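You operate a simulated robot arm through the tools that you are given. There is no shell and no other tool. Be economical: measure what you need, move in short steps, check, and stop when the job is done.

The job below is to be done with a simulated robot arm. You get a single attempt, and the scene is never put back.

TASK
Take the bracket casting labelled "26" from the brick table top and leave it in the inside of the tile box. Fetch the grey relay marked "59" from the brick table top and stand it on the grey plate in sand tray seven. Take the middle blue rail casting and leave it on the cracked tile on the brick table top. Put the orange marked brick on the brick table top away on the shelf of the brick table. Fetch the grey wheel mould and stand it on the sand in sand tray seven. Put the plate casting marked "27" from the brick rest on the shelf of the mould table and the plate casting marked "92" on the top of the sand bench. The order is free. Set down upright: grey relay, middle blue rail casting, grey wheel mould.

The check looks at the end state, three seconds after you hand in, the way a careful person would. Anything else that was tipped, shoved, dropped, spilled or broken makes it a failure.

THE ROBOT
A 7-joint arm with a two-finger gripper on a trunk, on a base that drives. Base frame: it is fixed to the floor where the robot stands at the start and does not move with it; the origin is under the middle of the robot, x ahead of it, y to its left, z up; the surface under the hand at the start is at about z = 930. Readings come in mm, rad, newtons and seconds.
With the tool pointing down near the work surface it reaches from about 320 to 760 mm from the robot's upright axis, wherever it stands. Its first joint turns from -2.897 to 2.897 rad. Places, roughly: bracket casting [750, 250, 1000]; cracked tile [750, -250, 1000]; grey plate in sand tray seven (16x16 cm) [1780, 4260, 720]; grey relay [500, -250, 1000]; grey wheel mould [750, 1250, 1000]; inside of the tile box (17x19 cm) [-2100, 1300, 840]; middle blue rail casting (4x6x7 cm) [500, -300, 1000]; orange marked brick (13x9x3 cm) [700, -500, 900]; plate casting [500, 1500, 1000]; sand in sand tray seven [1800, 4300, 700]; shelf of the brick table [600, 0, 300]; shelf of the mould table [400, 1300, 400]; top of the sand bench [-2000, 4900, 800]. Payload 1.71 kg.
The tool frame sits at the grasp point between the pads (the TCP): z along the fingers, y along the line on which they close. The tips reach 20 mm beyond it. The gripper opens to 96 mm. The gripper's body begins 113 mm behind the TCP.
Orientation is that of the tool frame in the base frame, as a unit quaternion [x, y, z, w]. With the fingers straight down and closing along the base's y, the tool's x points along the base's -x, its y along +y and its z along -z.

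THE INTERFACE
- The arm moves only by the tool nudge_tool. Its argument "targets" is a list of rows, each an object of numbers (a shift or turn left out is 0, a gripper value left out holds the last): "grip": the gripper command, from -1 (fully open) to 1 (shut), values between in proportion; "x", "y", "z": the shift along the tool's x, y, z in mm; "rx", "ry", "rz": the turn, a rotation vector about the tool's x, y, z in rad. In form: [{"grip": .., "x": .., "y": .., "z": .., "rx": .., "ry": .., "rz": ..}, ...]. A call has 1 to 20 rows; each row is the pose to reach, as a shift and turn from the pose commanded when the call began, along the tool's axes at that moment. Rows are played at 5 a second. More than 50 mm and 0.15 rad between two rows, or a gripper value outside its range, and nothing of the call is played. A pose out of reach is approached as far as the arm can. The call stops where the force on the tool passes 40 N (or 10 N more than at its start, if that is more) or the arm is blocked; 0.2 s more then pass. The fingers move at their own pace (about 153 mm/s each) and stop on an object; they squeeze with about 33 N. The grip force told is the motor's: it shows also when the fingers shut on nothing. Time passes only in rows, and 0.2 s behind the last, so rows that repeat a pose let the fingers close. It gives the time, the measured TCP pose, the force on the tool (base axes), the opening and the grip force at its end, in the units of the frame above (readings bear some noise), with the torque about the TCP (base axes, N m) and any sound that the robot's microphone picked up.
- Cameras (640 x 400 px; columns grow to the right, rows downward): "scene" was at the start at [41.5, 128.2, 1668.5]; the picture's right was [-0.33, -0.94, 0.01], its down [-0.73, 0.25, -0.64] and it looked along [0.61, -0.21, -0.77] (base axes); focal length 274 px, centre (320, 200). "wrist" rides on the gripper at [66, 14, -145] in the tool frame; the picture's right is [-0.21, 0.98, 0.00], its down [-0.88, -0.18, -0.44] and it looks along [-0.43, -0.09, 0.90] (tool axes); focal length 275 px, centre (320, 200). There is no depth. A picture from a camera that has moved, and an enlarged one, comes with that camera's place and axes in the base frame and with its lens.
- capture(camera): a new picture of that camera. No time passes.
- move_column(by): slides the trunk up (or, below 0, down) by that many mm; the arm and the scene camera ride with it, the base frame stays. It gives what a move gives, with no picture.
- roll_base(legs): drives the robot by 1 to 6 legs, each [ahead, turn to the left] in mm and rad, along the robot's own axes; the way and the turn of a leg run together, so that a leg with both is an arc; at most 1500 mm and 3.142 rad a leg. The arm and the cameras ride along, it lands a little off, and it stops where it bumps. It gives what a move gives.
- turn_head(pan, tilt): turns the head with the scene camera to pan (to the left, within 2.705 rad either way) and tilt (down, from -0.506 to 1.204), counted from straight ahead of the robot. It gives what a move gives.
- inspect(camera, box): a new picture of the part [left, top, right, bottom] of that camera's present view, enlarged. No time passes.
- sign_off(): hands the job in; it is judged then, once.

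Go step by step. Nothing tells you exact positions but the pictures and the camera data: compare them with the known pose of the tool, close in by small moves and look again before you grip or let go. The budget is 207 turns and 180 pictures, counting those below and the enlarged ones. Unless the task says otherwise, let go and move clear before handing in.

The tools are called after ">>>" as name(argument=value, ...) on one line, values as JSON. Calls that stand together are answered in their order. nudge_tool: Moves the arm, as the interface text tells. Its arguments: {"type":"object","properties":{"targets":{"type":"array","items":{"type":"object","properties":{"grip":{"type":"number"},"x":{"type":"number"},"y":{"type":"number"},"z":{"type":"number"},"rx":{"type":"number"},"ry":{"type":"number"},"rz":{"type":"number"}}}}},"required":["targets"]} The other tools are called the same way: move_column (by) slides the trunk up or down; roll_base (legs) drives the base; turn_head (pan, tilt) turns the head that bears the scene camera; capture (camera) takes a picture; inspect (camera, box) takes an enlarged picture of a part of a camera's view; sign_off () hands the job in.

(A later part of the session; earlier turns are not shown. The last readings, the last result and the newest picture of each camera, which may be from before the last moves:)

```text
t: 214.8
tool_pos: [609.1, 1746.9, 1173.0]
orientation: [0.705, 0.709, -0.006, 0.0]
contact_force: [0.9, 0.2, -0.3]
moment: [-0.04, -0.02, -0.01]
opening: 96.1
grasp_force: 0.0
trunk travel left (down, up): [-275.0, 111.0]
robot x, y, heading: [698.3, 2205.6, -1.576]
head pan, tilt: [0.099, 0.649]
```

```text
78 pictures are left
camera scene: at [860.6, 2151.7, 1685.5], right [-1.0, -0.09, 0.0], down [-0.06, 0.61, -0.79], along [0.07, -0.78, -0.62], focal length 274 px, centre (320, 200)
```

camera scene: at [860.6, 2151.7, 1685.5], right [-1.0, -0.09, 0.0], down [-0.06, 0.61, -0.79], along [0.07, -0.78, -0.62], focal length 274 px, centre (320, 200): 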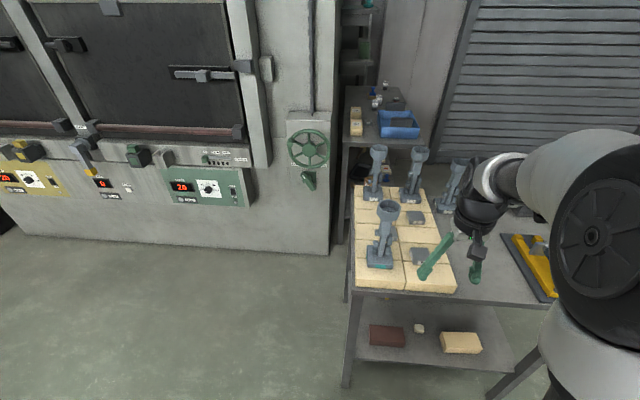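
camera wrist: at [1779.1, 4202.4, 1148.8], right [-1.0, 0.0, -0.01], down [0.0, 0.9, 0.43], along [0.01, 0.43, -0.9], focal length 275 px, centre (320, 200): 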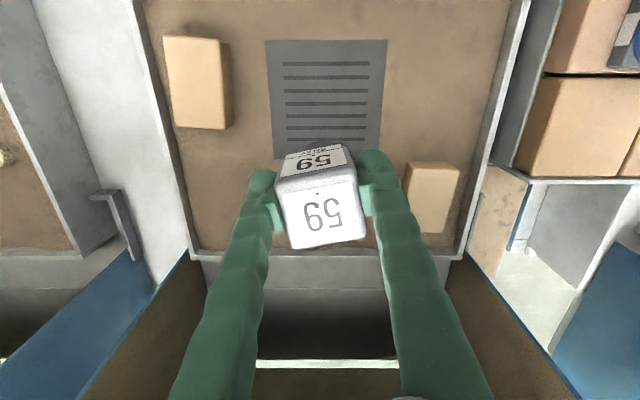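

Good view of the brick rest and moulds. Zoom in.

>>> inspect(camera="scene", box=[340, 130, 500, 300])

>>> capture(camera="wrist")

```text
2.35 times, centred on (420, 215) of scene
camera zoom: at [860.6, 2151.7, 1685.5], right [-1.0, -0.09, 0.0], down [-0.06, 0.61, -0.79], along [0.07, -0.78, -0.62], focal length 644 px, centre (85, 165)
```

zoom: 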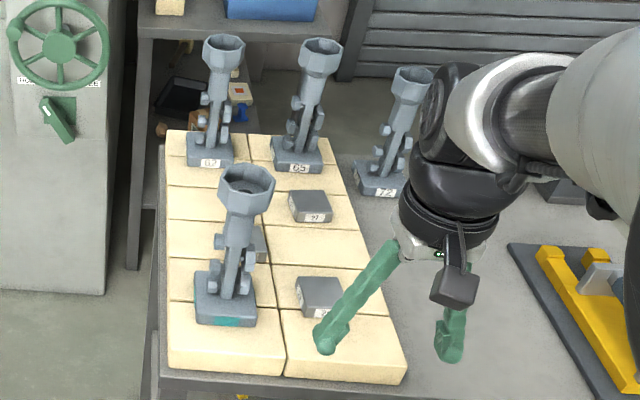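

```text
76 pictures are left
camera wrist: at [623.7, 1814.0, 1317.9], right [0.98, -0.2, -0.01], down [-0.18, -0.87, 0.45], along [-0.1, -0.44, -0.89], focal length 275 px, centre (320, 200)
```

wrist: 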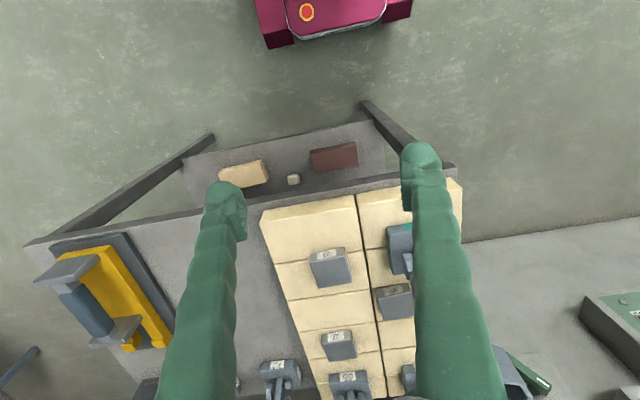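

The grey wheel mould should be the far-left one on the bricks near (720,1202). Check its label and the plates closely.

>>> inspect(camera="scene", box=[355, 135, 445, 210])

>>> inspect(camera="scene", box=[360, 190, 450, 280])

```text
5.33 times, centred on (400, 172) of scene
camera zoom: at [860.6, 2151.7, 1685.5], right [-1.0, -0.09, 0.0], down [-0.06, 0.61, -0.79], along [0.07, -0.78, -0.62], focal length 1460 px, centre (-107, 347)
```

zoom: 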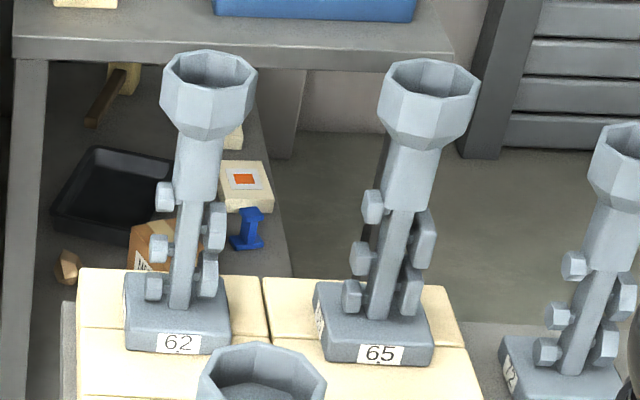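

```text
4.44 times, centred on (405, 235) of scene
camera zoom: at [860.6, 2151.7, 1685.5], right [-1.0, -0.09, 0.0], down [-0.06, 0.61, -0.79], along [0.07, -0.78, -0.62], focal length 1217 px, centre (-58, 44)
```

zoom: 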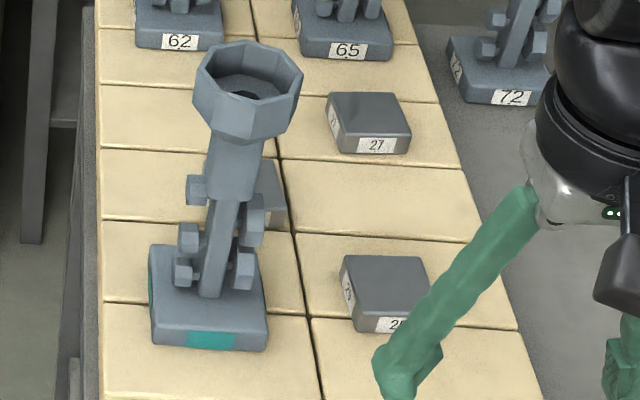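

Mould 62 at (720,1202) matches the listed place. First the plates: raise the hand, drive 190 mm closer and look down at them.

>>> nudge_tool(targets=[{"y": -10, "z": -30}, {"y": -20, "z": -65}])

>>> roll_base(legs=[[190, 0]])

>>> nudge_tool(targets=[{"x": 0}, {"x": 0}])

>>> capture(camera="wrist")

```text
t: 215.4
tool_pos: [590.6, 1746.0, 1236.4]
orientation: [0.705, 0.709, -0.004, -0.001]
contact_force: [0.8, -0.1, 0.5]
moment: [0.0, -0.01, -0.02]
opening: 95.9
grasp_force: 0.1
trunk travel left (down, up): [-275.0, 111.0]
robot x, y, heading: [698.1, 2204.4, -1.575]
head pan, tilt: [0.099, 0.649]
```

```text
t: 217.0
tool_pos: [588.5, 1550.4, 1237.1]
orientation: [0.705, 0.709, -0.003, -0.002]
contact_force: [-0.3, 0.8, -0.7]
moment: [0.0, -0.01, 0.01]
opening: 96.3
grasp_force: 0.0
trunk travel left (down, up): [-275.0, 111.0]
robot x, y, heading: [695.6, 2016.8, -1.584]
head pan, tilt: [0.099, 0.649]
```

```text
t: 217.6
tool_pos: [590.3, 1563.9, 1241.5]
orientation: [0.705, 0.709, -0.006, 0.002]
contact_force: [-0.1, -0.1, -0.2]
moment: [0.1, 0.02, 0.01]
opening: 95.6
grasp_force: 0.1
trunk travel left (down, up): [-275.0, 111.0]
robot x, y, heading: [694.6, 2010.1, -1.581]
head pan, tilt: [0.099, 0.649]
```

```text
73 pictures are left
camera wrist: at [603.9, 1630.9, 1385.1], right [0.98, -0.2, 0.0], down [-0.18, -0.87, 0.46], along [-0.1, -0.45, -0.89], focal length 275 px, centre (320, 200)
```

wrist: 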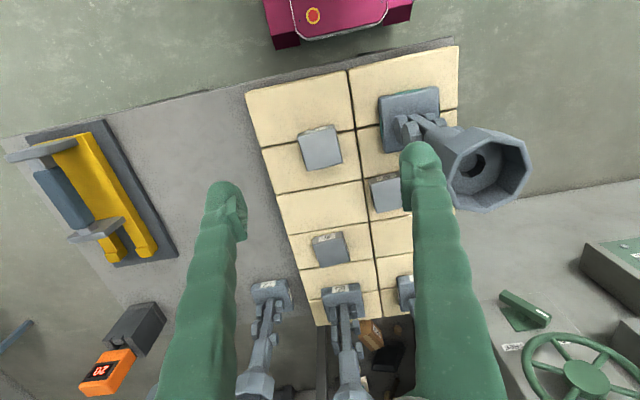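

Three plates: front (578,1520), middle right (664,1428), and far (561,1347). Read their labels.

>>> inspect(camera="wrist", box=[290, 110, 430, 280])

>>> turn_head(pan=0.3, tilt=0.75)

>>> capture(camera="scene")

```text
2.35 times, centred on (360, 195) of wrist
camera zoom: at [603.9, 1630.9, 1385.1], right [0.98, -0.2, 0.0], down [-0.18, -0.87, 0.46], along [-0.1, -0.45, -0.89], focal length 648 px, centre (226, 212)
```

zoom: 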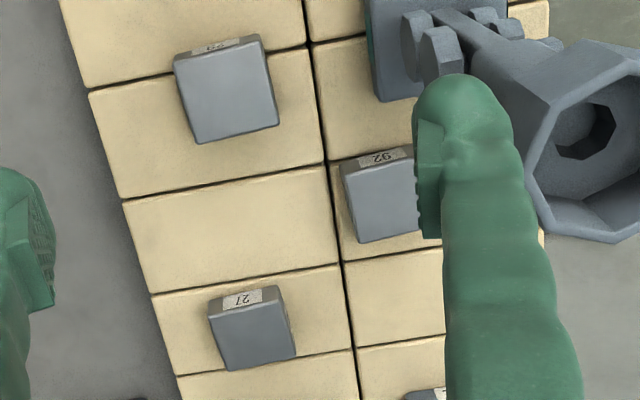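

```text
t: 218.4
tool_pos: [588.4, 1569.9, 1243.9]
orientation: [0.705, 0.709, -0.01, 0.004]
contact_force: [-0.7, -0.1, 0.8]
moment: [-0.01, 0.01, -0.02]
opening: 95.8
grasp_force: 0.0
trunk travel left (down, up): [-275.0, 111.0]
robot x, y, heading: [696.8, 2012.3, -1.575]
head pan, tilt: [0.3, 0.75]
```

```text
71 pictures are left
camera scene: at [875.1, 1962.7, 1677.1], right [-0.96, -0.29, 0.0], down [-0.2, 0.66, -0.72], along [0.21, -0.69, -0.69], focal length 274 px, centre (320, 200)
```

scene: 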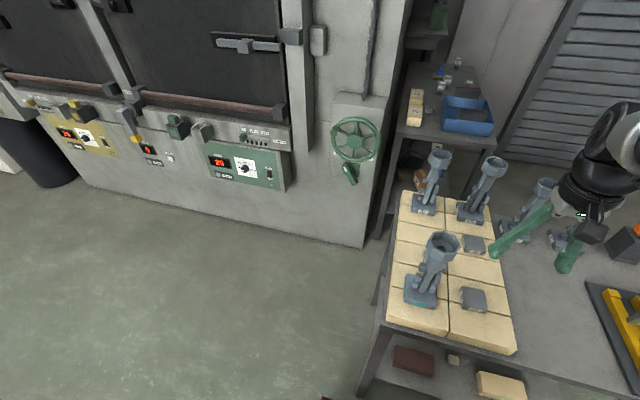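

92 is the right-hand one at (664,1428); 27 is the far one at (561,1347). I'll take 27 with a pitched hand so it can go straight onto the shelf below.

>>> nudge_tool(targets=[{"ry": -0.15}, {"ry": -0.3}, {"ry": -0.45}, {"ry": -0.6}, {"ry": -0.6}])

>>> nudge_tool(targets=[{"x": -20, "y": -8, "z": 30}, {"x": -40, "y": -16, "z": 70}, {"x": -55, "y": -24, "z": 110}, {"x": -60, "y": -26, "z": 150}, {"x": -60, "y": -26, "z": 190}, {"x": -60, "y": -26, "z": 215}, {"x": -60, "y": -26, "z": 215}])

>>> capture(camera="wrist")

```text
t: 219.6
tool_pos: [589.6, 1570.1, 1241.9]
orientation: [0.671, 0.676, -0.219, 0.214]
contact_force: [0.1, 0.1, -0.5]
moment: [0.03, -0.02, 0.03]
opening: 96.1
grasp_force: 0.1
trunk travel left (down, up): [-275.0, 111.0]
robot x, y, heading: [695.1, 2014.6, -1.579]
head pan, tilt: [0.3, 0.75]
```

```text
t: 221.2
tool_pos: [562.9, 1394.2, 1105.3]
orientation: [0.671, 0.676, -0.218, 0.212]
contact_force: [0.2, -0.4, 0.9]
moment: [-0.02, -0.01, 0.02]
opening: 96.1
grasp_force: 0.0
trunk travel left (down, up): [-275.0, 111.0]
robot x, y, heading: [695.5, 2011.7, -1.579]
head pan, tilt: [0.3, 0.75]
```

```text
70 pictures are left
camera wrist: at [576.6, 1532.4, 1185.0], right [0.98, -0.16, 0.11], down [-0.17, -0.46, 0.87], along [-0.09, -0.87, -0.48], focal length 275 px, centre (320, 200)
```

wrist: 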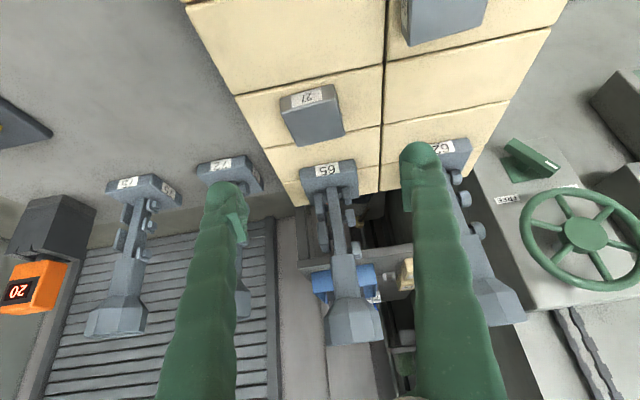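

Approach plate 27 closer, then check.

>>> nudge_tool(targets=[{"x": 5, "y": -1, "z": 40}, {"x": 10, "y": -3, "z": 75}, {"x": 14, "y": -3, "z": 98}, {"x": 14, "y": -3, "z": 98}])

>>> capture(camera="wrist")

```text
t: 222.2
tool_pos: [559.4, 1350.0, 1016.7]
orientation: [0.67, 0.677, -0.218, 0.213]
contact_force: [-0.5, 0.4, 0.2]
moment: [-0.04, -0.02, 0.03]
opening: 96.1
grasp_force: 0.0
trunk travel left (down, up): [-275.0, 111.0]
robot x, y, heading: [696.3, 2010.6, -1.577]
head pan, tilt: [0.3, 0.75]
```

```text
69 pictures are left
camera wrist: at [572.6, 1487.7, 1096.7], right [0.98, -0.16, 0.11], down [-0.17, -0.46, 0.87], along [-0.09, -0.87, -0.48], focal length 275 px, centre (320, 200)
```

wrist: 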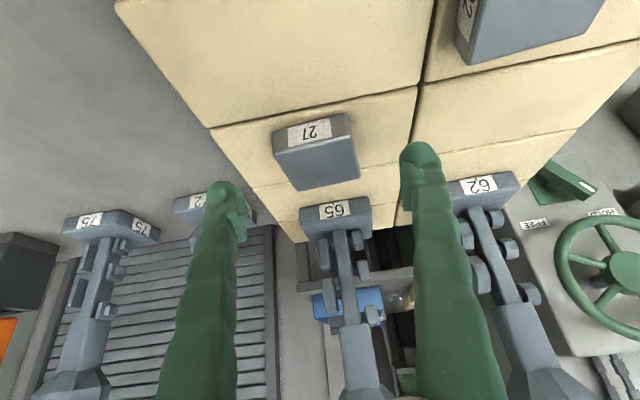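

Plate 27's top is at about (562,1350,997). Lower the last 17 mm and grip.

>>> nudge_tool(targets=[{"x": 5, "y": 2, "z": 7}, {"x": 10, "y": 2, "z": 14}, {"x": 10, "y": 2, "z": 14, "grip": -0.2}, {"x": 10, "y": 2, "z": 14, "grip": 0.3}, {"x": 10, "y": 2, "z": 14, "grip": 1}, {"x": 10, "y": 2, "z": 14, "grip": 1}])

>>> capture(camera="wrist")

```text
t: 223.6
tool_pos: [560.3, 1349.4, 999.8]
orientation: [0.671, 0.676, -0.219, 0.213]
contact_force: [0.1, -0.6, -0.1]
moment: [0.0, 0.02, 0.0]
opening: 0.0
grasp_force: 29.4
trunk travel left (down, up): [-275.0, 111.0]
robot x, y, heading: [695.6, 2010.3, -1.578]
head pan, tilt: [0.3, 0.75]
```

```text
68 pictures are left
camera wrist: at [574.7, 1487.2, 1079.6], right [0.98, -0.16, 0.11], down [-0.17, -0.46, 0.87], along [-0.09, -0.87, -0.48], focal length 275 px, centre (320, 200)
```

wrist: 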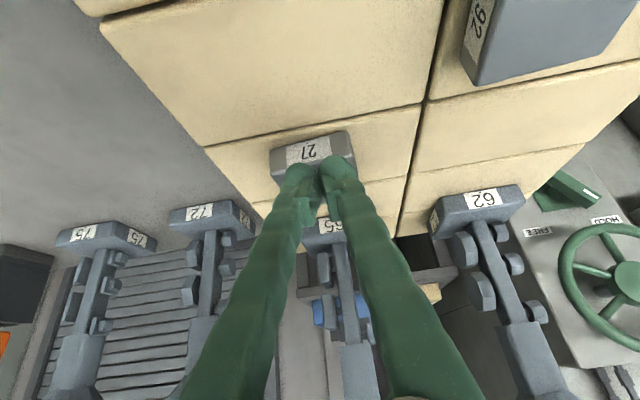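

Closed above it: the plate lies lower and farther (re-estimated top ≈(558,1306,962)). Open and re-approach.

>>> nudge_tool(targets=[{"grip": -1}, {"grip": -1, "x": -13, "y": -1, "z": 12}, {"x": -26, "y": -1, "z": 30}, {"x": -26, "y": -1, "z": 30}])

>>> capture(camera="wrist")

```text
t: 224.6
tool_pos: [561.4, 1311.1, 990.3]
orientation: [0.671, 0.676, -0.219, 0.213]
contact_force: [0.2, 0.6, -0.3]
moment: [-0.01, 0.04, -0.02]
opening: 96.2
grasp_force: 0.0
trunk travel left (down, up): [-275.0, 111.0]
robot x, y, heading: [694.7, 2008.7, -1.576]
head pan, tilt: [0.3, 0.75]
```

```text
67 pictures are left
camera wrist: at [574.2, 1448.9, 1069.9], right [0.98, -0.16, 0.11], down [-0.17, -0.46, 0.87], along [-0.09, -0.87, -0.48], focal length 275 px, centre (320, 200)
```

wrist: 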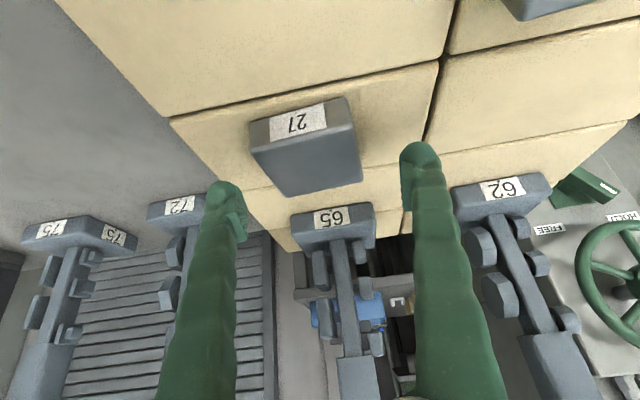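

Better triangulation: plate top ≈ (558,1293,953). Descend the remaining 36 mm and grip.

>>> nudge_tool(targets=[{"x": 3, "y": -3, "z": 20}, {"x": 5, "y": -3, "z": 32}, {"x": 6, "y": -3, "z": 38}, {"x": 6, "y": -3, "z": 38, "grip": -0.2}, {"x": 6, "y": -3, "z": 38, "grip": 0.3}, {"x": 6, "y": -3, "z": 38, "grip": 1}, {"x": 6, "y": -3, "z": 38, "grip": 1}])

>>> capture(camera="wrist")

```text
t: 225.7
tool_pos: [561.7, 1297.9, 965.5]
orientation: [0.668, 0.675, -0.221, 0.221]
contact_force: [-0.8, 3.2, 13.6]
moment: [0.64, -0.41, 0.14]
opening: 63.2
grasp_force: 21.9
trunk travel left (down, up): [-275.0, 111.0]
robot x, y, heading: [693.6, 2015.8, -1.573]
head pan, tilt: [0.3, 0.75]
stopped in row 5: the force on the tool passed its limit at 50 N (the readings are from after the stop); the commanded pose is now the measured one
```

```text
66 pictures are left
camera wrist: at [574.2, 1436.7, 1043.8], right [0.98, -0.15, 0.12], down [-0.18, -0.44, 0.88], along [-0.08, -0.88, -0.46], focal length 275 px, centre (320, 200)
```

wrist: 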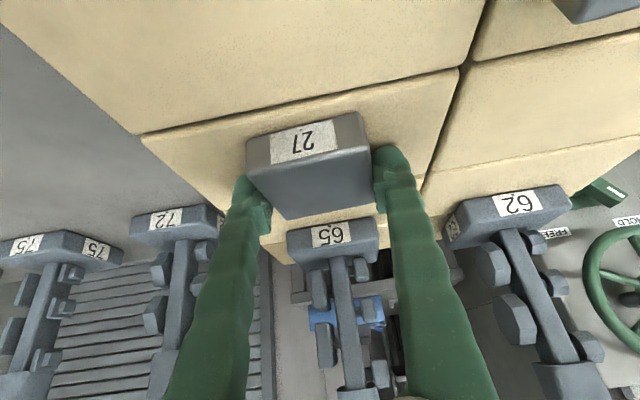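

Fingertips touched the brick and the plate is between the fingers. Ease up 2 mm, close fully, lift.

>>> nudge_tool(targets=[{"grip": 0.4, "x": -1, "z": -2}, {"grip": 1, "x": -1, "z": -2}, {"grip": 1, "x": -1, "z": -2}, {"grip": 1, "x": -1, "z": -2}, {"x": -20, "z": -25}, {"x": -30, "z": -60}, {"x": -40, "z": -100}, {"x": -50, "z": -140}, {"x": -50, "z": -140}])

>>> capture(camera="wrist")

```text
t: 227.7
tool_pos: [566.0, 1341.2, 1107.8]
orientation: [0.667, 0.678, -0.219, 0.22]
contact_force: [-1.0, -0.6, -2.0]
moment: [0.01, 0.0, -0.01]
opening: 62.6
grasp_force: 32.8
trunk travel left (down, up): [-275.0, 111.0]
robot x, y, heading: [698.2, 2010.5, -1.574]
head pan, tilt: [0.3, 0.75]
```

```text
65 pictures are left
camera wrist: at [579.2, 1480.5, 1185.6], right [0.98, -0.15, 0.12], down [-0.17, -0.45, 0.88], along [-0.08, -0.88, -0.46], focal length 275 px, centre (320, 200)
```

wrist: 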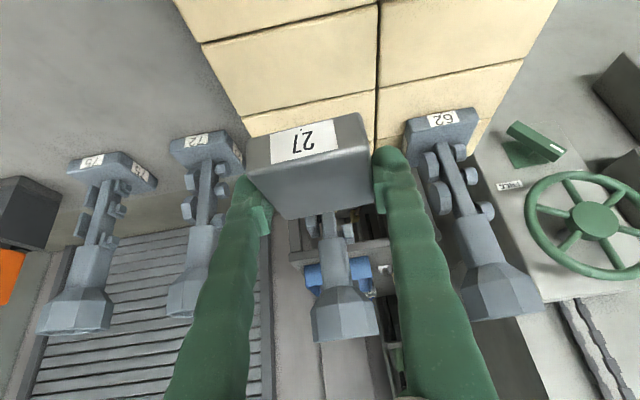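

Plate 27 is held (and mould 62 clearly has disc-like wheels, so it's the wheel mould). Back off, lower the trunk and hand to shelf level.

>>> roll_base(legs=[[-400, 0]])

>>> move_column(by=-275)

>>> nudge_tool(targets=[{"grip": 1, "x": 29, "y": -6, "z": 29}, {"x": 58, "y": -12, "z": 59}, {"x": 87, "y": -19, "z": 88}, {"x": 117, "y": -26, "z": 118}, {"x": 146, "y": -32, "z": 148}, {"x": 175, "y": -38, "z": 177}, {"x": 204, "y": -45, "z": 207}, {"x": 233, "y": -52, "z": 236}, {"x": 252, "y": -58, "z": 255}, {"x": 252, "y": -58, "z": 255}])

>>> turn_head(pan=-0.05, tilt=0.7)

>>> capture(camera="scene")

>>> capture(camera="wrist")

```text
t: 230.3
tool_pos: [572.2, 1741.1, 1107.1]
orientation: [0.663, 0.68, -0.221, 0.222]
contact_force: [-0.5, 1.2, -2.0]
moment: [0.0, -0.02, 0.04]
opening: 62.7
grasp_force: 33.3
trunk travel left (down, up): [-275.0, 111.0]
robot x, y, heading: [699.1, 2412.4, -1.573]
head pan, tilt: [0.3, 0.75]
```

```text
t: 233.1
tool_pos: [573.8, 1757.9, 843.7]
orientation: [0.662, 0.678, -0.226, 0.226]
contact_force: [-0.9, -0.2, -2.1]
moment: [-0.03, 0.01, -0.03]
opening: 62.4
grasp_force: 32.5
trunk travel left (down, up): [0.0, 386.0]
robot x, y, heading: [694.7, 2410.2, -1.569]
head pan, tilt: [0.3, 0.75]
```

```text
t: 235.3
tool_pos: [510.0, 1801.1, 489.8]
orientation: [0.662, 0.678, -0.224, 0.226]
contact_force: [0.1, 0.1, -2.3]
moment: [-0.05, 0.01, 0.03]
opening: 62.3
grasp_force: 33.0
trunk travel left (down, up): [0.0, 386.0]
robot x, y, heading: [695.1, 2411.7, -1.568]
head pan, tilt: [0.3, 0.75]
```

```text
t: 236.1
tool_pos: [510.0, 1801.2, 489.6]
orientation: [0.662, 0.679, -0.225, 0.226]
contact_force: [-0.3, 0.1, -2.0]
moment: [0.02, 0.03, -0.05]
opening: 62.1
grasp_force: 32.9
trunk travel left (down, up): [0.0, 386.0]
robot x, y, heading: [694.7, 2409.1, -1.562]
head pan, tilt: [-0.051, 0.7]
```

```text
64 pictures are left
camera scene: at [847.4, 2361.7, 1407.4], right [-1.0, 0.05, 0.0], down [0.03, 0.66, -0.75], along [-0.04, -0.75, -0.66], focal length 274 px, centre (320, 200)
```

scene: 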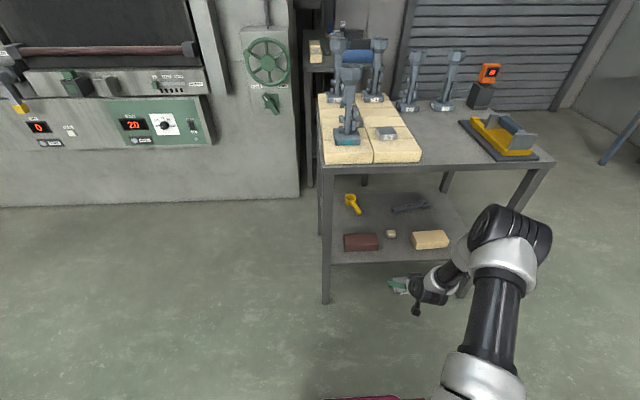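

```text
63 pictures are left
camera wrist: at [521.5, 1942.1, 565.8], right [0.98, -0.14, 0.12], down [-0.17, -0.43, 0.89], along [-0.07, -0.89, -0.45], focal length 275 px, centre (320, 200)
```

wrist: 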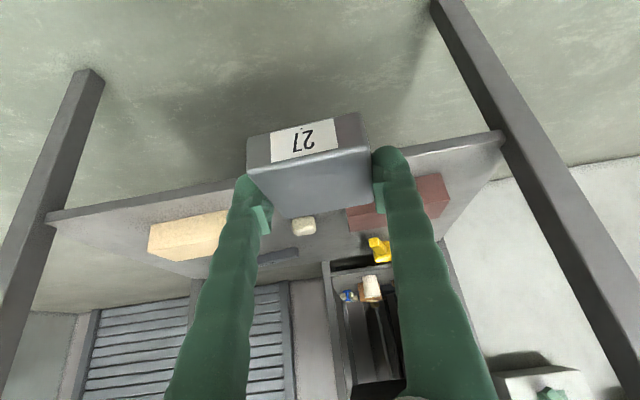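

Shelf is at z≈349, front edge y≈1612; a free spot is at about (450,1540) between the two bricks, in front of the small cube. Adjust the hand, then drive in.

>>> nudge_tool(targets=[{"grip": 1, "x": 35, "y": -20, "z": -2}, {"x": 70, "y": -40, "z": -4}, {"x": 106, "y": -60, "z": -5}, {"x": 106, "y": -60, "z": -5}])

>>> roll_base(legs=[[260, 0]])

>>> capture(camera="wrist")

>>> capture(camera="scene")

```text
t: 237.1
tool_pos: [448.0, 1889.1, 429.5]
orientation: [0.662, 0.678, -0.225, 0.227]
contact_force: [-0.7, 0.2, -2.9]
moment: [-0.02, -0.01, 0.06]
opening: 62.4
grasp_force: 32.2
trunk travel left (down, up): [0.0, 386.0]
robot x, y, heading: [698.3, 2412.2, -1.571]
head pan, tilt: [-0.051, 0.7]
```

```text
t: 239.0
tool_pos: [450.2, 1633.0, 429.9]
orientation: [0.661, 0.679, -0.225, 0.226]
contact_force: [-0.2, -0.2, -2.4]
moment: [-0.02, 0.02, -0.01]
opening: 62.1
grasp_force: 33.1
trunk travel left (down, up): [0.0, 386.0]
robot x, y, heading: [700.5, 2157.7, -1.564]
head pan, tilt: [-0.051, 0.7]
```

```text
62 pictures are left
camera wrist: at [461.9, 1773.6, 505.8], right [0.98, -0.14, 0.12], down [-0.17, -0.43, 0.89], along [-0.07, -0.89, -0.45], focal length 275 px, centre (320, 200)
```

wrist: 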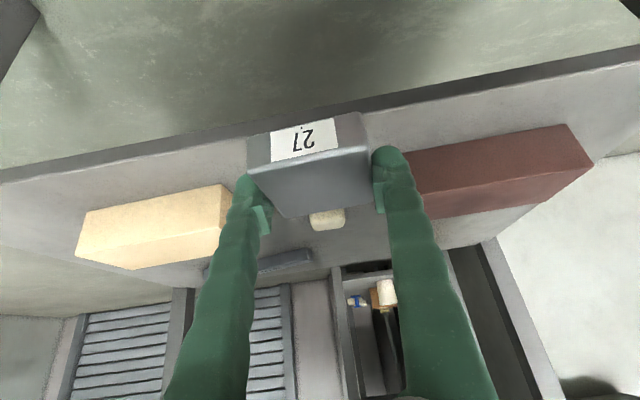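

```text
61 pictures are left
camera scene: at [848.3, 2107.8, 1407.4], right [-1.0, 0.04, 0.0], down [0.03, 0.66, -0.75], along [-0.03, -0.75, -0.66], focal length 274 px, centre (320, 200)
```

scene: 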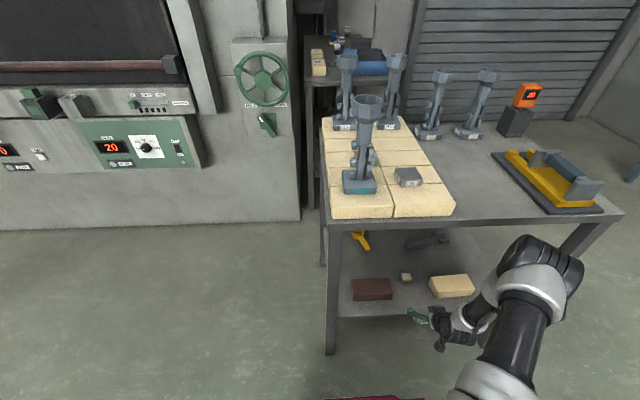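

Lined up between the bricks. Drive in 92 mm more and lower.

>>> roll_base(legs=[[92, 0]])

>>> nudge_tool(targets=[{"grip": 1, "x": 12, "z": 16}, {"x": 22, "z": 29}, {"x": 25, "z": 33}, {"x": 27, "z": 36}, {"x": 29, "z": 38}, {"x": 29, "z": 38}])

>>> capture(camera="wrist")

```text
t: 240.2
tool_pos: [453.4, 1542.7, 434.4]
orientation: [0.659, 0.679, -0.227, 0.23]
contact_force: [0.8, -0.1, -2.5]
moment: [-0.01, -0.01, 0.0]
opening: 62.0
grasp_force: 33.1
trunk travel left (down, up): [0.0, 386.0]
robot x, y, heading: [698.8, 2063.4, -1.564]
head pan, tilt: [-0.051, 0.7]
```

```text
t: 241.6
tool_pos: [452.9, 1548.3, 393.0]
orientation: [0.657, 0.678, -0.232, 0.235]
contact_force: [-0.3, -0.5, -2.6]
moment: [-0.02, 0.01, 0.01]
opening: 61.8
grasp_force: 33.0
trunk travel left (down, up): [0.0, 386.0]
robot x, y, heading: [695.8, 2060.7, -1.562]
head pan, tilt: [-0.051, 0.7]
```

```text
60 pictures are left
camera wrist: at [462.9, 1690.0, 465.9], right [0.98, -0.13, 0.12], down [-0.17, -0.41, 0.89], along [-0.07, -0.9, -0.43], focal length 275 px, centre (320, 200)
```

wrist: 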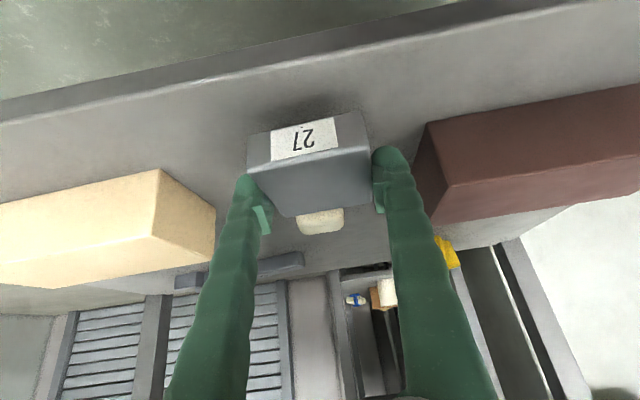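

>>> nudge_tool(targets=[{"grip": 1, "x": 4, "y": -3, "z": 5}, {"x": 7, "y": -3, "z": 9}, {"x": 9, "y": -3, "z": 12}, {"x": 11, "y": -3, "z": 14}, {"x": 12, "y": -3, "z": 16}, {"x": 13, "y": -3, "z": 17}])

```text
t: 243.0
tool_pos: [449.5, 1546.8, 373.3]
orientation: [0.657, 0.678, -0.233, 0.235]
contact_force: [2.6, 4.0, 12.3]
moment: [0.58, 0.43, -0.19]
opening: 61.8
grasp_force: 33.1
trunk travel left (down, up): [0.0, 386.0]
robot x, y, heading: [697.2, 2060.2, -1.556]
head pan, tilt: [-0.051, 0.7]
```

Contact at z≈373, as predicted. Press a touch to seat, then release and retreat along the tool axis.

>>> nudge_tool(targets=[{"grip": 1, "x": 1, "z": 1}, {"x": 0, "z": 0, "grip": 0.0}, {"x": 0, "z": 0, "grip": -0.55}, {"x": 0, "z": 0, "grip": -0.55}, {"x": -5, "z": -25}, {"x": -15, "z": -60}, {"x": -20, "z": -90}])

>>> capture(camera="wrist")

```text
t: 244.6
tool_pos: [448.0, 1588.1, 456.0]
orientation: [0.657, 0.678, -0.231, 0.234]
contact_force: [0.2, 1.2, 0.7]
moment: [0.0, -0.01, -0.02]
opening: 74.3
grasp_force: 0.1
trunk travel left (down, up): [0.0, 386.0]
robot x, y, heading: [696.3, 2062.4, -1.562]
head pan, tilt: [-0.051, 0.7]
```

```text
59 pictures are left
camera wrist: at [459.4, 1730.1, 528.6], right [0.98, -0.13, 0.12], down [-0.17, -0.41, 0.89], along [-0.07, -0.9, -0.43], focal length 275 px, centre (320, 200)
```

wrist: 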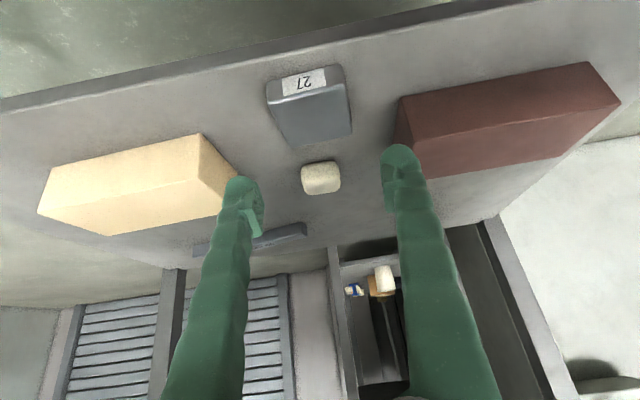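

Plate 27 rests on the shelf. Back off, raise up, and drive to the table's east side where plate 92 and the wheel mould are easier to reach past the teal mould.

>>> roll_base(legs=[[-400, 0]])

>>> move_column(by=275)

>>> nudge_tool(targets=[{"grip": -1, "x": -25, "y": 17, "z": -31, "ry": 0.06}, {"x": -50, "y": 34, "z": -62, "ry": 0.12}, {"x": -75, "y": 51, "z": -93, "ry": 0.18}, {"x": -100, "y": 68, "z": -124, "ry": 0.24}, {"x": -125, "y": 85, "z": -155, "ry": 0.3}, {"x": -150, "y": 102, "z": -186, "ry": 0.36}, {"x": -175, "y": 119, "z": -217, "ry": 0.42}, {"x": -200, "y": 136, "z": -248, "ry": 0.48}, {"x": -225, "y": 153, "z": -279, "ry": 0.54}, {"x": -250, "y": 170, "z": -310, "ry": 0.6}, {"x": -275, "y": 187, "z": -341, "ry": 0.66}, {"x": -291, "y": 200, "z": -369, "ry": 0.67}])

>>> roll_base(legs=[[0, 1.565], [620, 0], [0, -1.571], [900, 0], [0, -1.571]])

>>> turn_head(pan=0.0, tilt=0.75)

>>> capture(camera="scene")

```text
t: 247.3
tool_pos: [444.6, 1997.1, 455.3]
orientation: [0.658, 0.677, -0.232, 0.234]
contact_force: [0.0, 0.4, -0.1]
moment: [-0.01, 0.01, 0.04]
opening: 74.2
grasp_force: 0.1
trunk travel left (down, up): [0.0, 386.0]
robot x, y, heading: [693.9, 2477.2, -1.568]
head pan, tilt: [-0.051, 0.7]
```

```text
t: 250.1
tool_pos: [445.2, 2003.9, 736.6]
orientation: [0.656, 0.675, -0.237, 0.24]
contact_force: [-0.2, 0.0, -0.2]
moment: [0.01, 0.0, 0.0]
opening: 74.5
grasp_force: 0.1
trunk travel left (down, up): [-275.0, 111.0]
robot x, y, heading: [695.8, 2475.6, -1.557]
head pan, tilt: [-0.051, 0.7]
```

```text
t: 252.7
tool_pos: [649.5, 2016.9, 1207.1]
orientation: [0.698, 0.716, -0.009, 0.004]
contact_force: [-0.4, 0.3, 0.7]
moment: [-0.07, 0.02, 0.02]
opening: 95.7
grasp_force: 0.0
trunk travel left (down, up): [-275.0, 111.0]
robot x, y, heading: [691.6, 2473.9, -1.559]
head pan, tilt: [-0.051, 0.7]
```

```text
t: 274.8
tool_pos: [836.0, 1621.1, 1206.2]
orientation: [1.0, -0.016, -0.009, -0.004]
contact_force: [-0.4, 0.3, -0.8]
moment: [0.03, -0.06, 0.0]
opening: 96.1
grasp_force: 0.1
trunk travel left (down, up): [-275.0, 111.0]
robot x, y, heading: [1285.7, 1540.2, 3.09]
head pan, tilt: [-0.051, 0.7]
```

```text
t: 275.4
tool_pos: [853.6, 1618.5, 1212.4]
orientation: [1.0, -0.017, -0.017, -0.004]
contact_force: [0.7, 0.0, 0.5]
moment: [-0.01, 0.04, 0.01]
opening: 96.2
grasp_force: 0.2
trunk travel left (down, up): [-275.0, 111.0]
robot x, y, heading: [1287.5, 1540.7, 3.091]
head pan, tilt: [0.0, 0.75]
```

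```text
58 pictures are left
camera scene: at [1229.7, 1388.6, 1676.9], right [0.05, 1.0, 0.0], down [0.69, -0.04, -0.72], along [-0.72, 0.04, -0.69], focal length 274 px, centre (320, 200)
```

scene: 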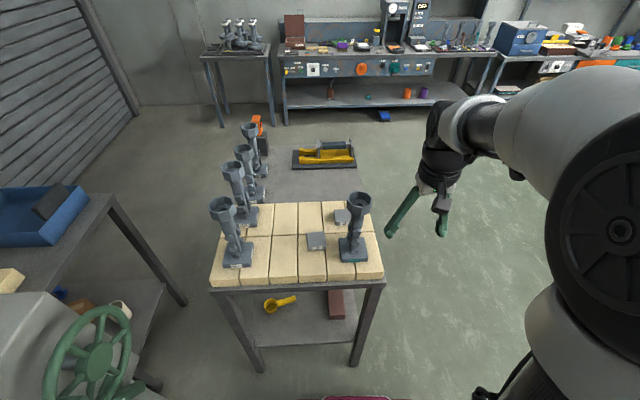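

Excellent view: plate 92 at (679,1406), mould 62 at about (700,1155). Move above plate 92.

>>> nudge_tool(targets=[{"x": -10, "y": 12, "z": -20}, {"x": -40, "y": 48, "z": -20}, {"x": -70, "y": 85, "z": -20}, {"x": -100, "y": 122, "z": -20}, {"x": -130, "y": 160, "z": -20}, {"x": -155, "y": 200, "z": -20}, {"x": -162, "y": 218, "z": 10}, {"x": -162, "y": 218, "z": 55}, {"x": -160, "y": 218, "z": 100}, {"x": -160, "y": 218, "z": 145}, {"x": -160, "y": 218, "z": 145}])

>>> capture(camera="wrist")

```text
t: 277.8
tool_pos: [683.8, 1408.4, 1071.5]
orientation: [1.0, -0.016, -0.017, -0.004]
contact_force: [-0.3, 0.1, 0.8]
moment: [-0.01, 0.02, -0.01]
opening: 96.2
grasp_force: 0.1
trunk travel left (down, up): [-275.0, 111.0]
robot x, y, heading: [1287.2, 1546.4, 3.087]
head pan, tilt: [0.0, 0.75]
```

```text
57 pictures are left
camera wrist: at [754.1, 1392.0, 1214.3], right [-0.24, -0.97, 0.0], down [-0.85, 0.21, 0.48], along [-0.46, 0.11, -0.88], focal length 275 px, centre (320, 200)
```

wrist: 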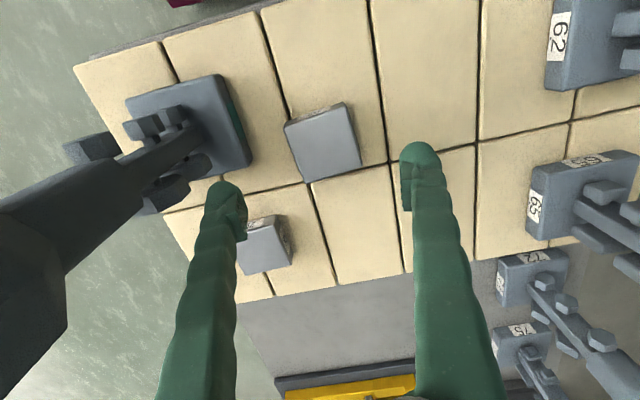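

>>> nudge_tool(targets=[{"y": 3, "z": 40}, {"y": 3, "z": 80}, {"y": 3, "z": 102}, {"y": 3, "z": 106}, {"y": 3, "z": 106, "grip": -0.2}, {"y": 3, "z": 106, "grip": 0.3}, {"y": 3, "z": 106, "grip": 1}, {"y": 3, "z": 106, "grip": 1}])

>>> capture(camera="wrist")

```text
t: 279.6
tool_pos: [677.5, 1407.9, 968.2]
orientation: [1.0, -0.017, -0.017, -0.003]
contact_force: [-1.8, 0.6, 6.0]
moment: [0.09, 0.0, 0.16]
opening: 61.5
grasp_force: 33.0
trunk travel left (down, up): [-275.0, 111.0]
robot x, y, heading: [1288.0, 1542.9, 3.086]
head pan, tilt: [0.0, 0.75]
```

```text
56 pictures are left
camera wrist: at [747.9, 1390.9, 1110.2], right [-0.24, -0.97, 0.0], down [-0.85, 0.21, 0.48], along [-0.46, 0.11, -0.88], focal length 275 px, centre (320, 200)
```

wrist: 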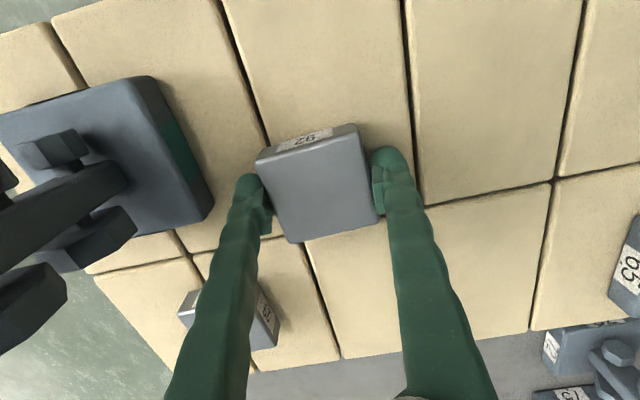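

Plate 92 gripped. Lift high, retreat, and drive toward the sand bench.

>>> nudge_tool(targets=[{"grip": 1, "z": -30}, {"z": -75}, {"z": -120}, {"z": -165}, {"z": -210}, {"x": 20, "z": -250}, {"x": 50, "z": -280}, {"x": 95, "z": -290}, {"x": 140, "z": -290}])

>>> roll_base(legs=[[0, -1.52], [1000, 0], [0, 0.86], [1500, 0], [1250, 0]])

>>> turn_head(pan=0.3, tilt=0.4)

>>> capture(camera="scene")

```text
t: 281.6
tool_pos: [828.7, 1399.4, 1250.3]
orientation: [1.0, -0.017, -0.017, -0.004]
contact_force: [0.4, 0.3, -2.2]
moment: [0.02, 0.05, 0.02]
opening: 59.5
grasp_force: 32.7
trunk travel left (down, up): [-275.0, 111.0]
robot x, y, heading: [1287.7, 1542.6, 3.09]
head pan, tilt: [0.0, 0.75]
```

```text
t: 308.3
tool_pos: [-1252.5, 4498.6, 1249.1]
orientation: [0.943, -0.332, -0.014, -0.009]
contact_force: [0.4, -0.3, -2.2]
moment: [-0.02, 0.01, 0.04]
opening: 59.4
grasp_force: 32.9
trunk travel left (down, up): [-275.0, 111.0]
robot x, y, heading: [-801.6, 4334.7, 2.443]
head pan, tilt: [0.0, 0.75]
```

```text
t: 309.1
tool_pos: [-1237.9, 4487.8, 1256.9]
orientation: [0.943, -0.332, -0.022, -0.011]
contact_force: [-0.9, 0.2, -1.5]
moment: [0.03, -0.02, 0.01]
opening: 59.1
grasp_force: 32.9
trunk travel left (down, up): [-275.0, 111.0]
robot x, y, heading: [-799.0, 4336.7, 2.451]
head pan, tilt: [0.3, 0.4]
```

```text
55 pictures are left
camera scene: at [-958.3, 4232.4, 1707.9], right [0.39, 0.92, 0.0], down [0.37, -0.16, -0.91], along [-0.84, 0.35, -0.4], focal length 274 px, centre (320, 200)
```

scene: 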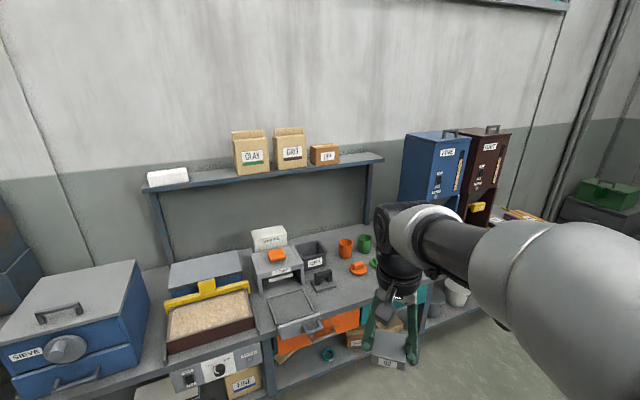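

The sand bench is ahead. Zoom in to choose a free spot.

>>> inspect(camera="scene", box=[240, 200, 460, 360])

```text
2.50 times, centred on (350, 280) of scene
camera zoom: at [-958.3, 4232.4, 1707.9], right [0.39, 0.92, 0.0], down [0.37, -0.16, -0.91], along [-0.84, 0.35, -0.4], focal length 684 px, centre (245, 0)
```

zoom: 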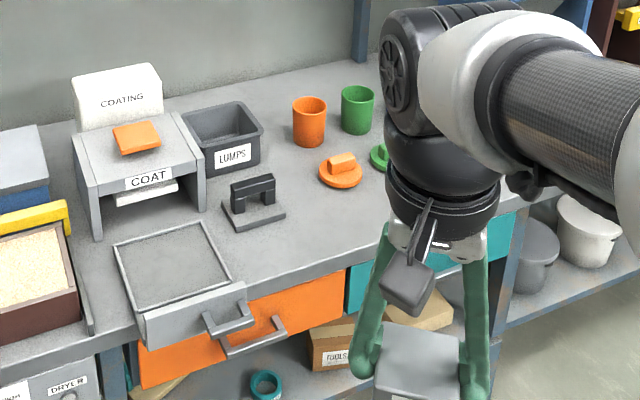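

A free spot is between the black stand and orange lid, about (-1815,4760). Drive to face it.

>>> roll_base(legs=[[0, -0.128], [570, 0], [0, 0.82]])

>>> turn_head(pan=0.15, tilt=0.8)

>>> capture(camera="scene")

>>> capture(camera="wrist")

```text
t: 315.8
tool_pos: [-1626.5, 4598.8, 1256.8]
orientation: [1.0, 0.007, -0.024, -0.003]
contact_force: [0.9, 0.1, -2.7]
moment: [0.0, -0.02, 0.02]
opening: 59.4
grasp_force: 33.3
trunk travel left (down, up): [-275.0, 111.0]
robot x, y, heading: [-1193.2, 4763.3, 3.141]
head pan, tilt: [0.3, 0.4]
```

```text
t: 316.6
tool_pos: [-1607.0, 4597.6, 1263.1]
orientation: [0.999, 0.006, -0.033, -0.003]
contact_force: [0.0, -0.6, -2.0]
moment: [0.05, -0.03, 0.01]
opening: 59.4
grasp_force: 32.8
trunk travel left (down, up): [-275.0, 111.0]
robot x, y, heading: [-1194.1, 4759.4, 3.134]
head pan, tilt: [0.15, 0.799]
```

```text
53 pictures are left
camera scene: at [-1239.3, 4595.4, 1673.0], right [-0.14, 0.99, 0.0], down [0.72, 0.1, -0.69], along [-0.68, -0.1, -0.73], focal length 274 px, centre (320, 200)
```

scene: 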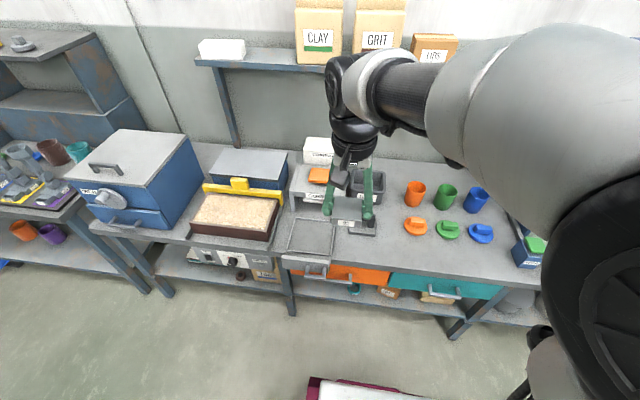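

```text
52 pictures are left
camera wrist: at [-1531.9, 4583.7, 1403.6], right [-0.19, -0.98, 0.01], down [-0.85, 0.17, 0.5], along [-0.49, 0.09, -0.87], focal length 275 px, centre (320, 200)
```

wrist: 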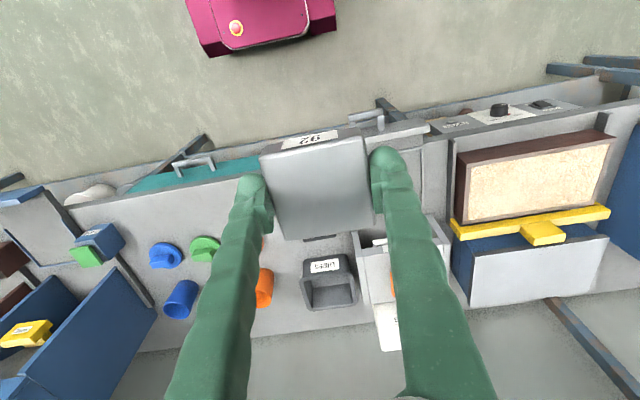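

There's room in front of the orange lid at (-1815,4810). Move over it and lower.

>>> nudge_tool(targets=[{"grip": 1, "x": -30, "y": -32, "ry": 0.01}, {"x": -60, "y": -64, "ry": 0.02}, {"x": -90, "y": -96, "z": 10, "ry": 0.03}, {"x": -120, "y": -128, "z": 25, "ry": 0.03}, {"x": -150, "y": -160, "z": 45, "ry": 0.03}, {"x": -175, "y": -190, "z": 70, "ry": 0.03}, {"x": -190, "y": -214, "z": 100, "ry": 0.03}, {"x": -190, "y": -214, "z": 145, "ry": 0.03}, {"x": -190, "y": -214, "z": 190, "ry": 0.03}, {"x": -190, "y": -214, "z": 235, "ry": 0.03}, {"x": -190, "y": -214, "z": 280, "ry": 0.03}, {"x": -190, "y": -214, "z": 325, "ry": 0.03}, {"x": -190, "y": -214, "z": 325, "ry": 0.03}])

>>> capture(camera="wrist")

>>> inspect(camera="scene", box=[300, 160, 520, 320])

```text
t: 319.4
tool_pos: [-1818.6, 4812.4, 950.8]
orientation: [1.0, 0.007, -0.017, -0.003]
contact_force: [-0.2, 0.0, -2.0]
moment: [0.03, 0.01, 0.01]
opening: 59.2
grasp_force: 32.6
trunk travel left (down, up): [-275.0, 111.0]
robot x, y, heading: [-1189.7, 4761.9, 3.14]
head pan, tilt: [0.15, 0.799]
```

```text
51 pictures are left
camera wrist: at [-1748.4, 4798.0, 1093.7], right [-0.19, -0.98, 0.0], down [-0.86, 0.17, 0.48], along [-0.47, 0.09, -0.88], focal length 275 px, centre (320, 200)
```

wrist: 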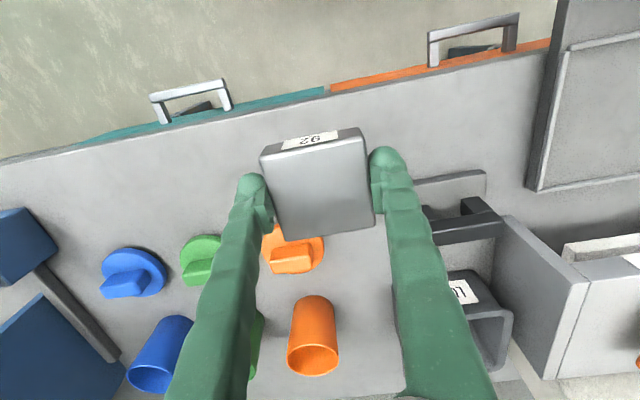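

```text
2.50 times, centred on (410, 240) of scene
camera zoom: at [-1238.6, 4595.7, 1673.1], right [-0.14, 0.99, 0.0], down [0.72, 0.1, -0.69], along [-0.68, -0.1, -0.73], focal length 684 px, centre (95, 100)
```

zoom: 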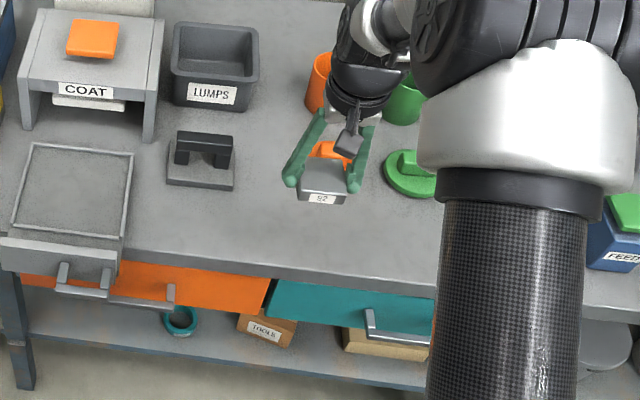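

Shift 32 mm deeper onto the bench and lower.

>>> nudge_tool(targets=[{"grip": 1, "x": -32, "z": 25}, {"x": -31, "z": 60}, {"x": -31, "z": 80}, {"x": -31, "z": 86}, {"x": -31, "z": 91}, {"x": -31, "z": 96}, {"x": -31, "z": 101}, {"x": -31, "z": 106}, {"x": -31, "z": 111}, {"x": -31, "z": 116}])

>>> inspect(camera="scene", box=[340, 180, 480, 280])

```text
t: 321.6
tool_pos: [-1855.4, 4811.2, 836.3]
orientation: [1.0, 0.007, -0.017, -0.003]
contact_force: [-0.7, -0.5, -3.1]
moment: [0.02, 0.0, 0.0]
opening: 59.2
grasp_force: 33.0
trunk travel left (down, up): [-275.0, 111.0]
robot x, y, heading: [-1190.3, 4763.2, 3.133]
head pan, tilt: [0.15, 0.799]
```

```text
4.00 times, centred on (410, 230) of scene
camera zoom: at [-1239.6, 4595.8, 1673.0], right [-0.14, 0.99, 0.0], down [0.72, 0.1, -0.69], along [-0.68, -0.1, -0.73], focal length 1095 px, centre (-40, 80)
```

zoom: 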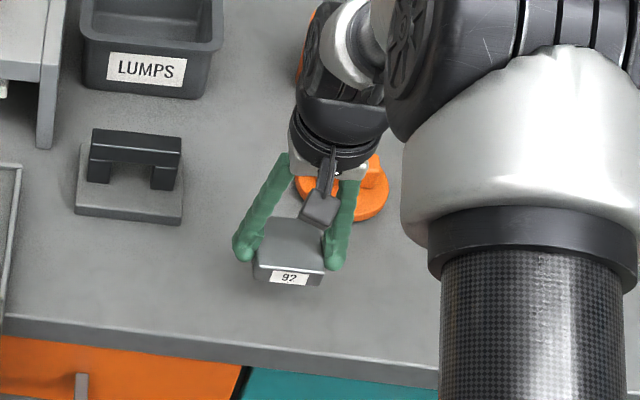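

>>> nudge_tool(targets=[{"grip": 1, "z": 4}, {"z": 8}, {"z": 12}, {"z": 16}, {"z": 20}, {"z": 24}, {"z": 28}, {"z": 32}, {"z": 36}, {"z": 40}])

```text
t: 323.8
tool_pos: [-1856.2, 4812.3, 796.3]
orientation: [1.0, 0.007, -0.017, -0.003]
contact_force: [-0.2, -0.6, -2.3]
moment: [-0.01, -0.02, -0.01]
opening: 59.2
grasp_force: 32.9
trunk travel left (down, up): [-275.0, 111.0]
robot x, y, heading: [-1189.4, 4764.4, 3.136]
head pan, tilt: [0.15, 0.799]
```

>>> capture(camera="wrist")

>>> inspect(camera="scene", box=[340, 180, 480, 280])

```text
48 pictures are left
camera wrist: at [-1785.6, 4798.0, 940.0], right [-0.19, -0.98, 0.0], down [-0.86, 0.17, 0.48], along [-0.47, 0.09, -0.88], focal length 275 px, centre (320, 200)
```

wrist: 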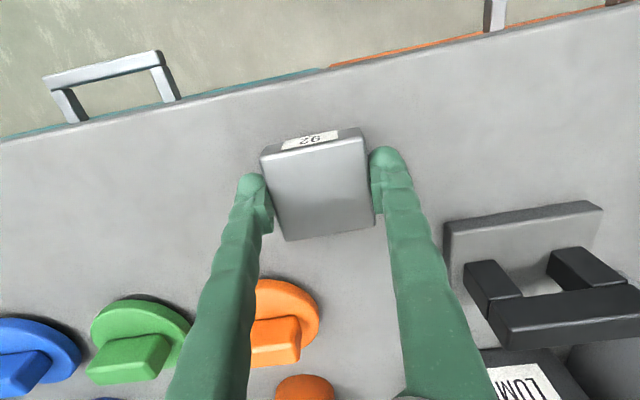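

```text
4.00 times, centred on (410, 230) of scene
camera zoom: at [-1239.6, 4595.8, 1673.0], right [-0.14, 0.99, 0.0], down [0.72, 0.1, -0.69], along [-0.68, -0.1, -0.73], focal length 1095 px, centre (-40, 80)
```

zoom: 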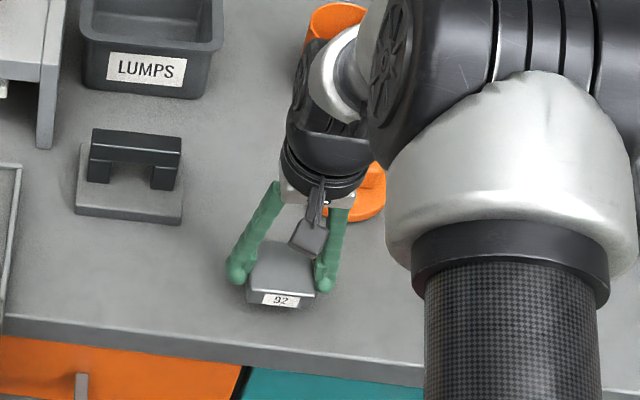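

Bench top triangulates to z≈760. Continue lowering.

>>> nudge_tool(targets=[{"grip": 1, "z": 3}, {"z": 6}, {"z": 9}, {"z": 11}, {"z": 13}, {"z": 15}])

```text
t: 325.2
tool_pos: [-1858.4, 4811.1, 782.8]
orientation: [1.0, 0.007, -0.017, -0.004]
contact_force: [-0.3, 0.0, -2.5]
moment: [0.02, 0.0, 0.0]
opening: 59.1
grasp_force: 33.2
trunk travel left (down, up): [-275.0, 111.0]
robot x, y, heading: [-1191.4, 4761.9, 3.136]
head pan, tilt: [0.15, 0.799]
```

>>> nudge_tool(targets=[{"grip": 1, "z": 2}, {"z": 4}, {"z": 6}, {"z": 8}, {"z": 10}, {"z": 12}, {"z": 14}])

```text
t: 326.8
tool_pos: [-1857.5, 4812.3, 773.4]
orientation: [1.0, 0.006, -0.021, -0.004]
contact_force: [4.8, 1.1, 31.7]
moment: [-0.01, -0.2, 0.05]
opening: 59.6
grasp_force: 32.8
trunk travel left (down, up): [-275.0, 111.0]
robot x, y, heading: [-1190.0, 4763.4, 3.137]
head pan, tilt: [0.15, 0.799]
```

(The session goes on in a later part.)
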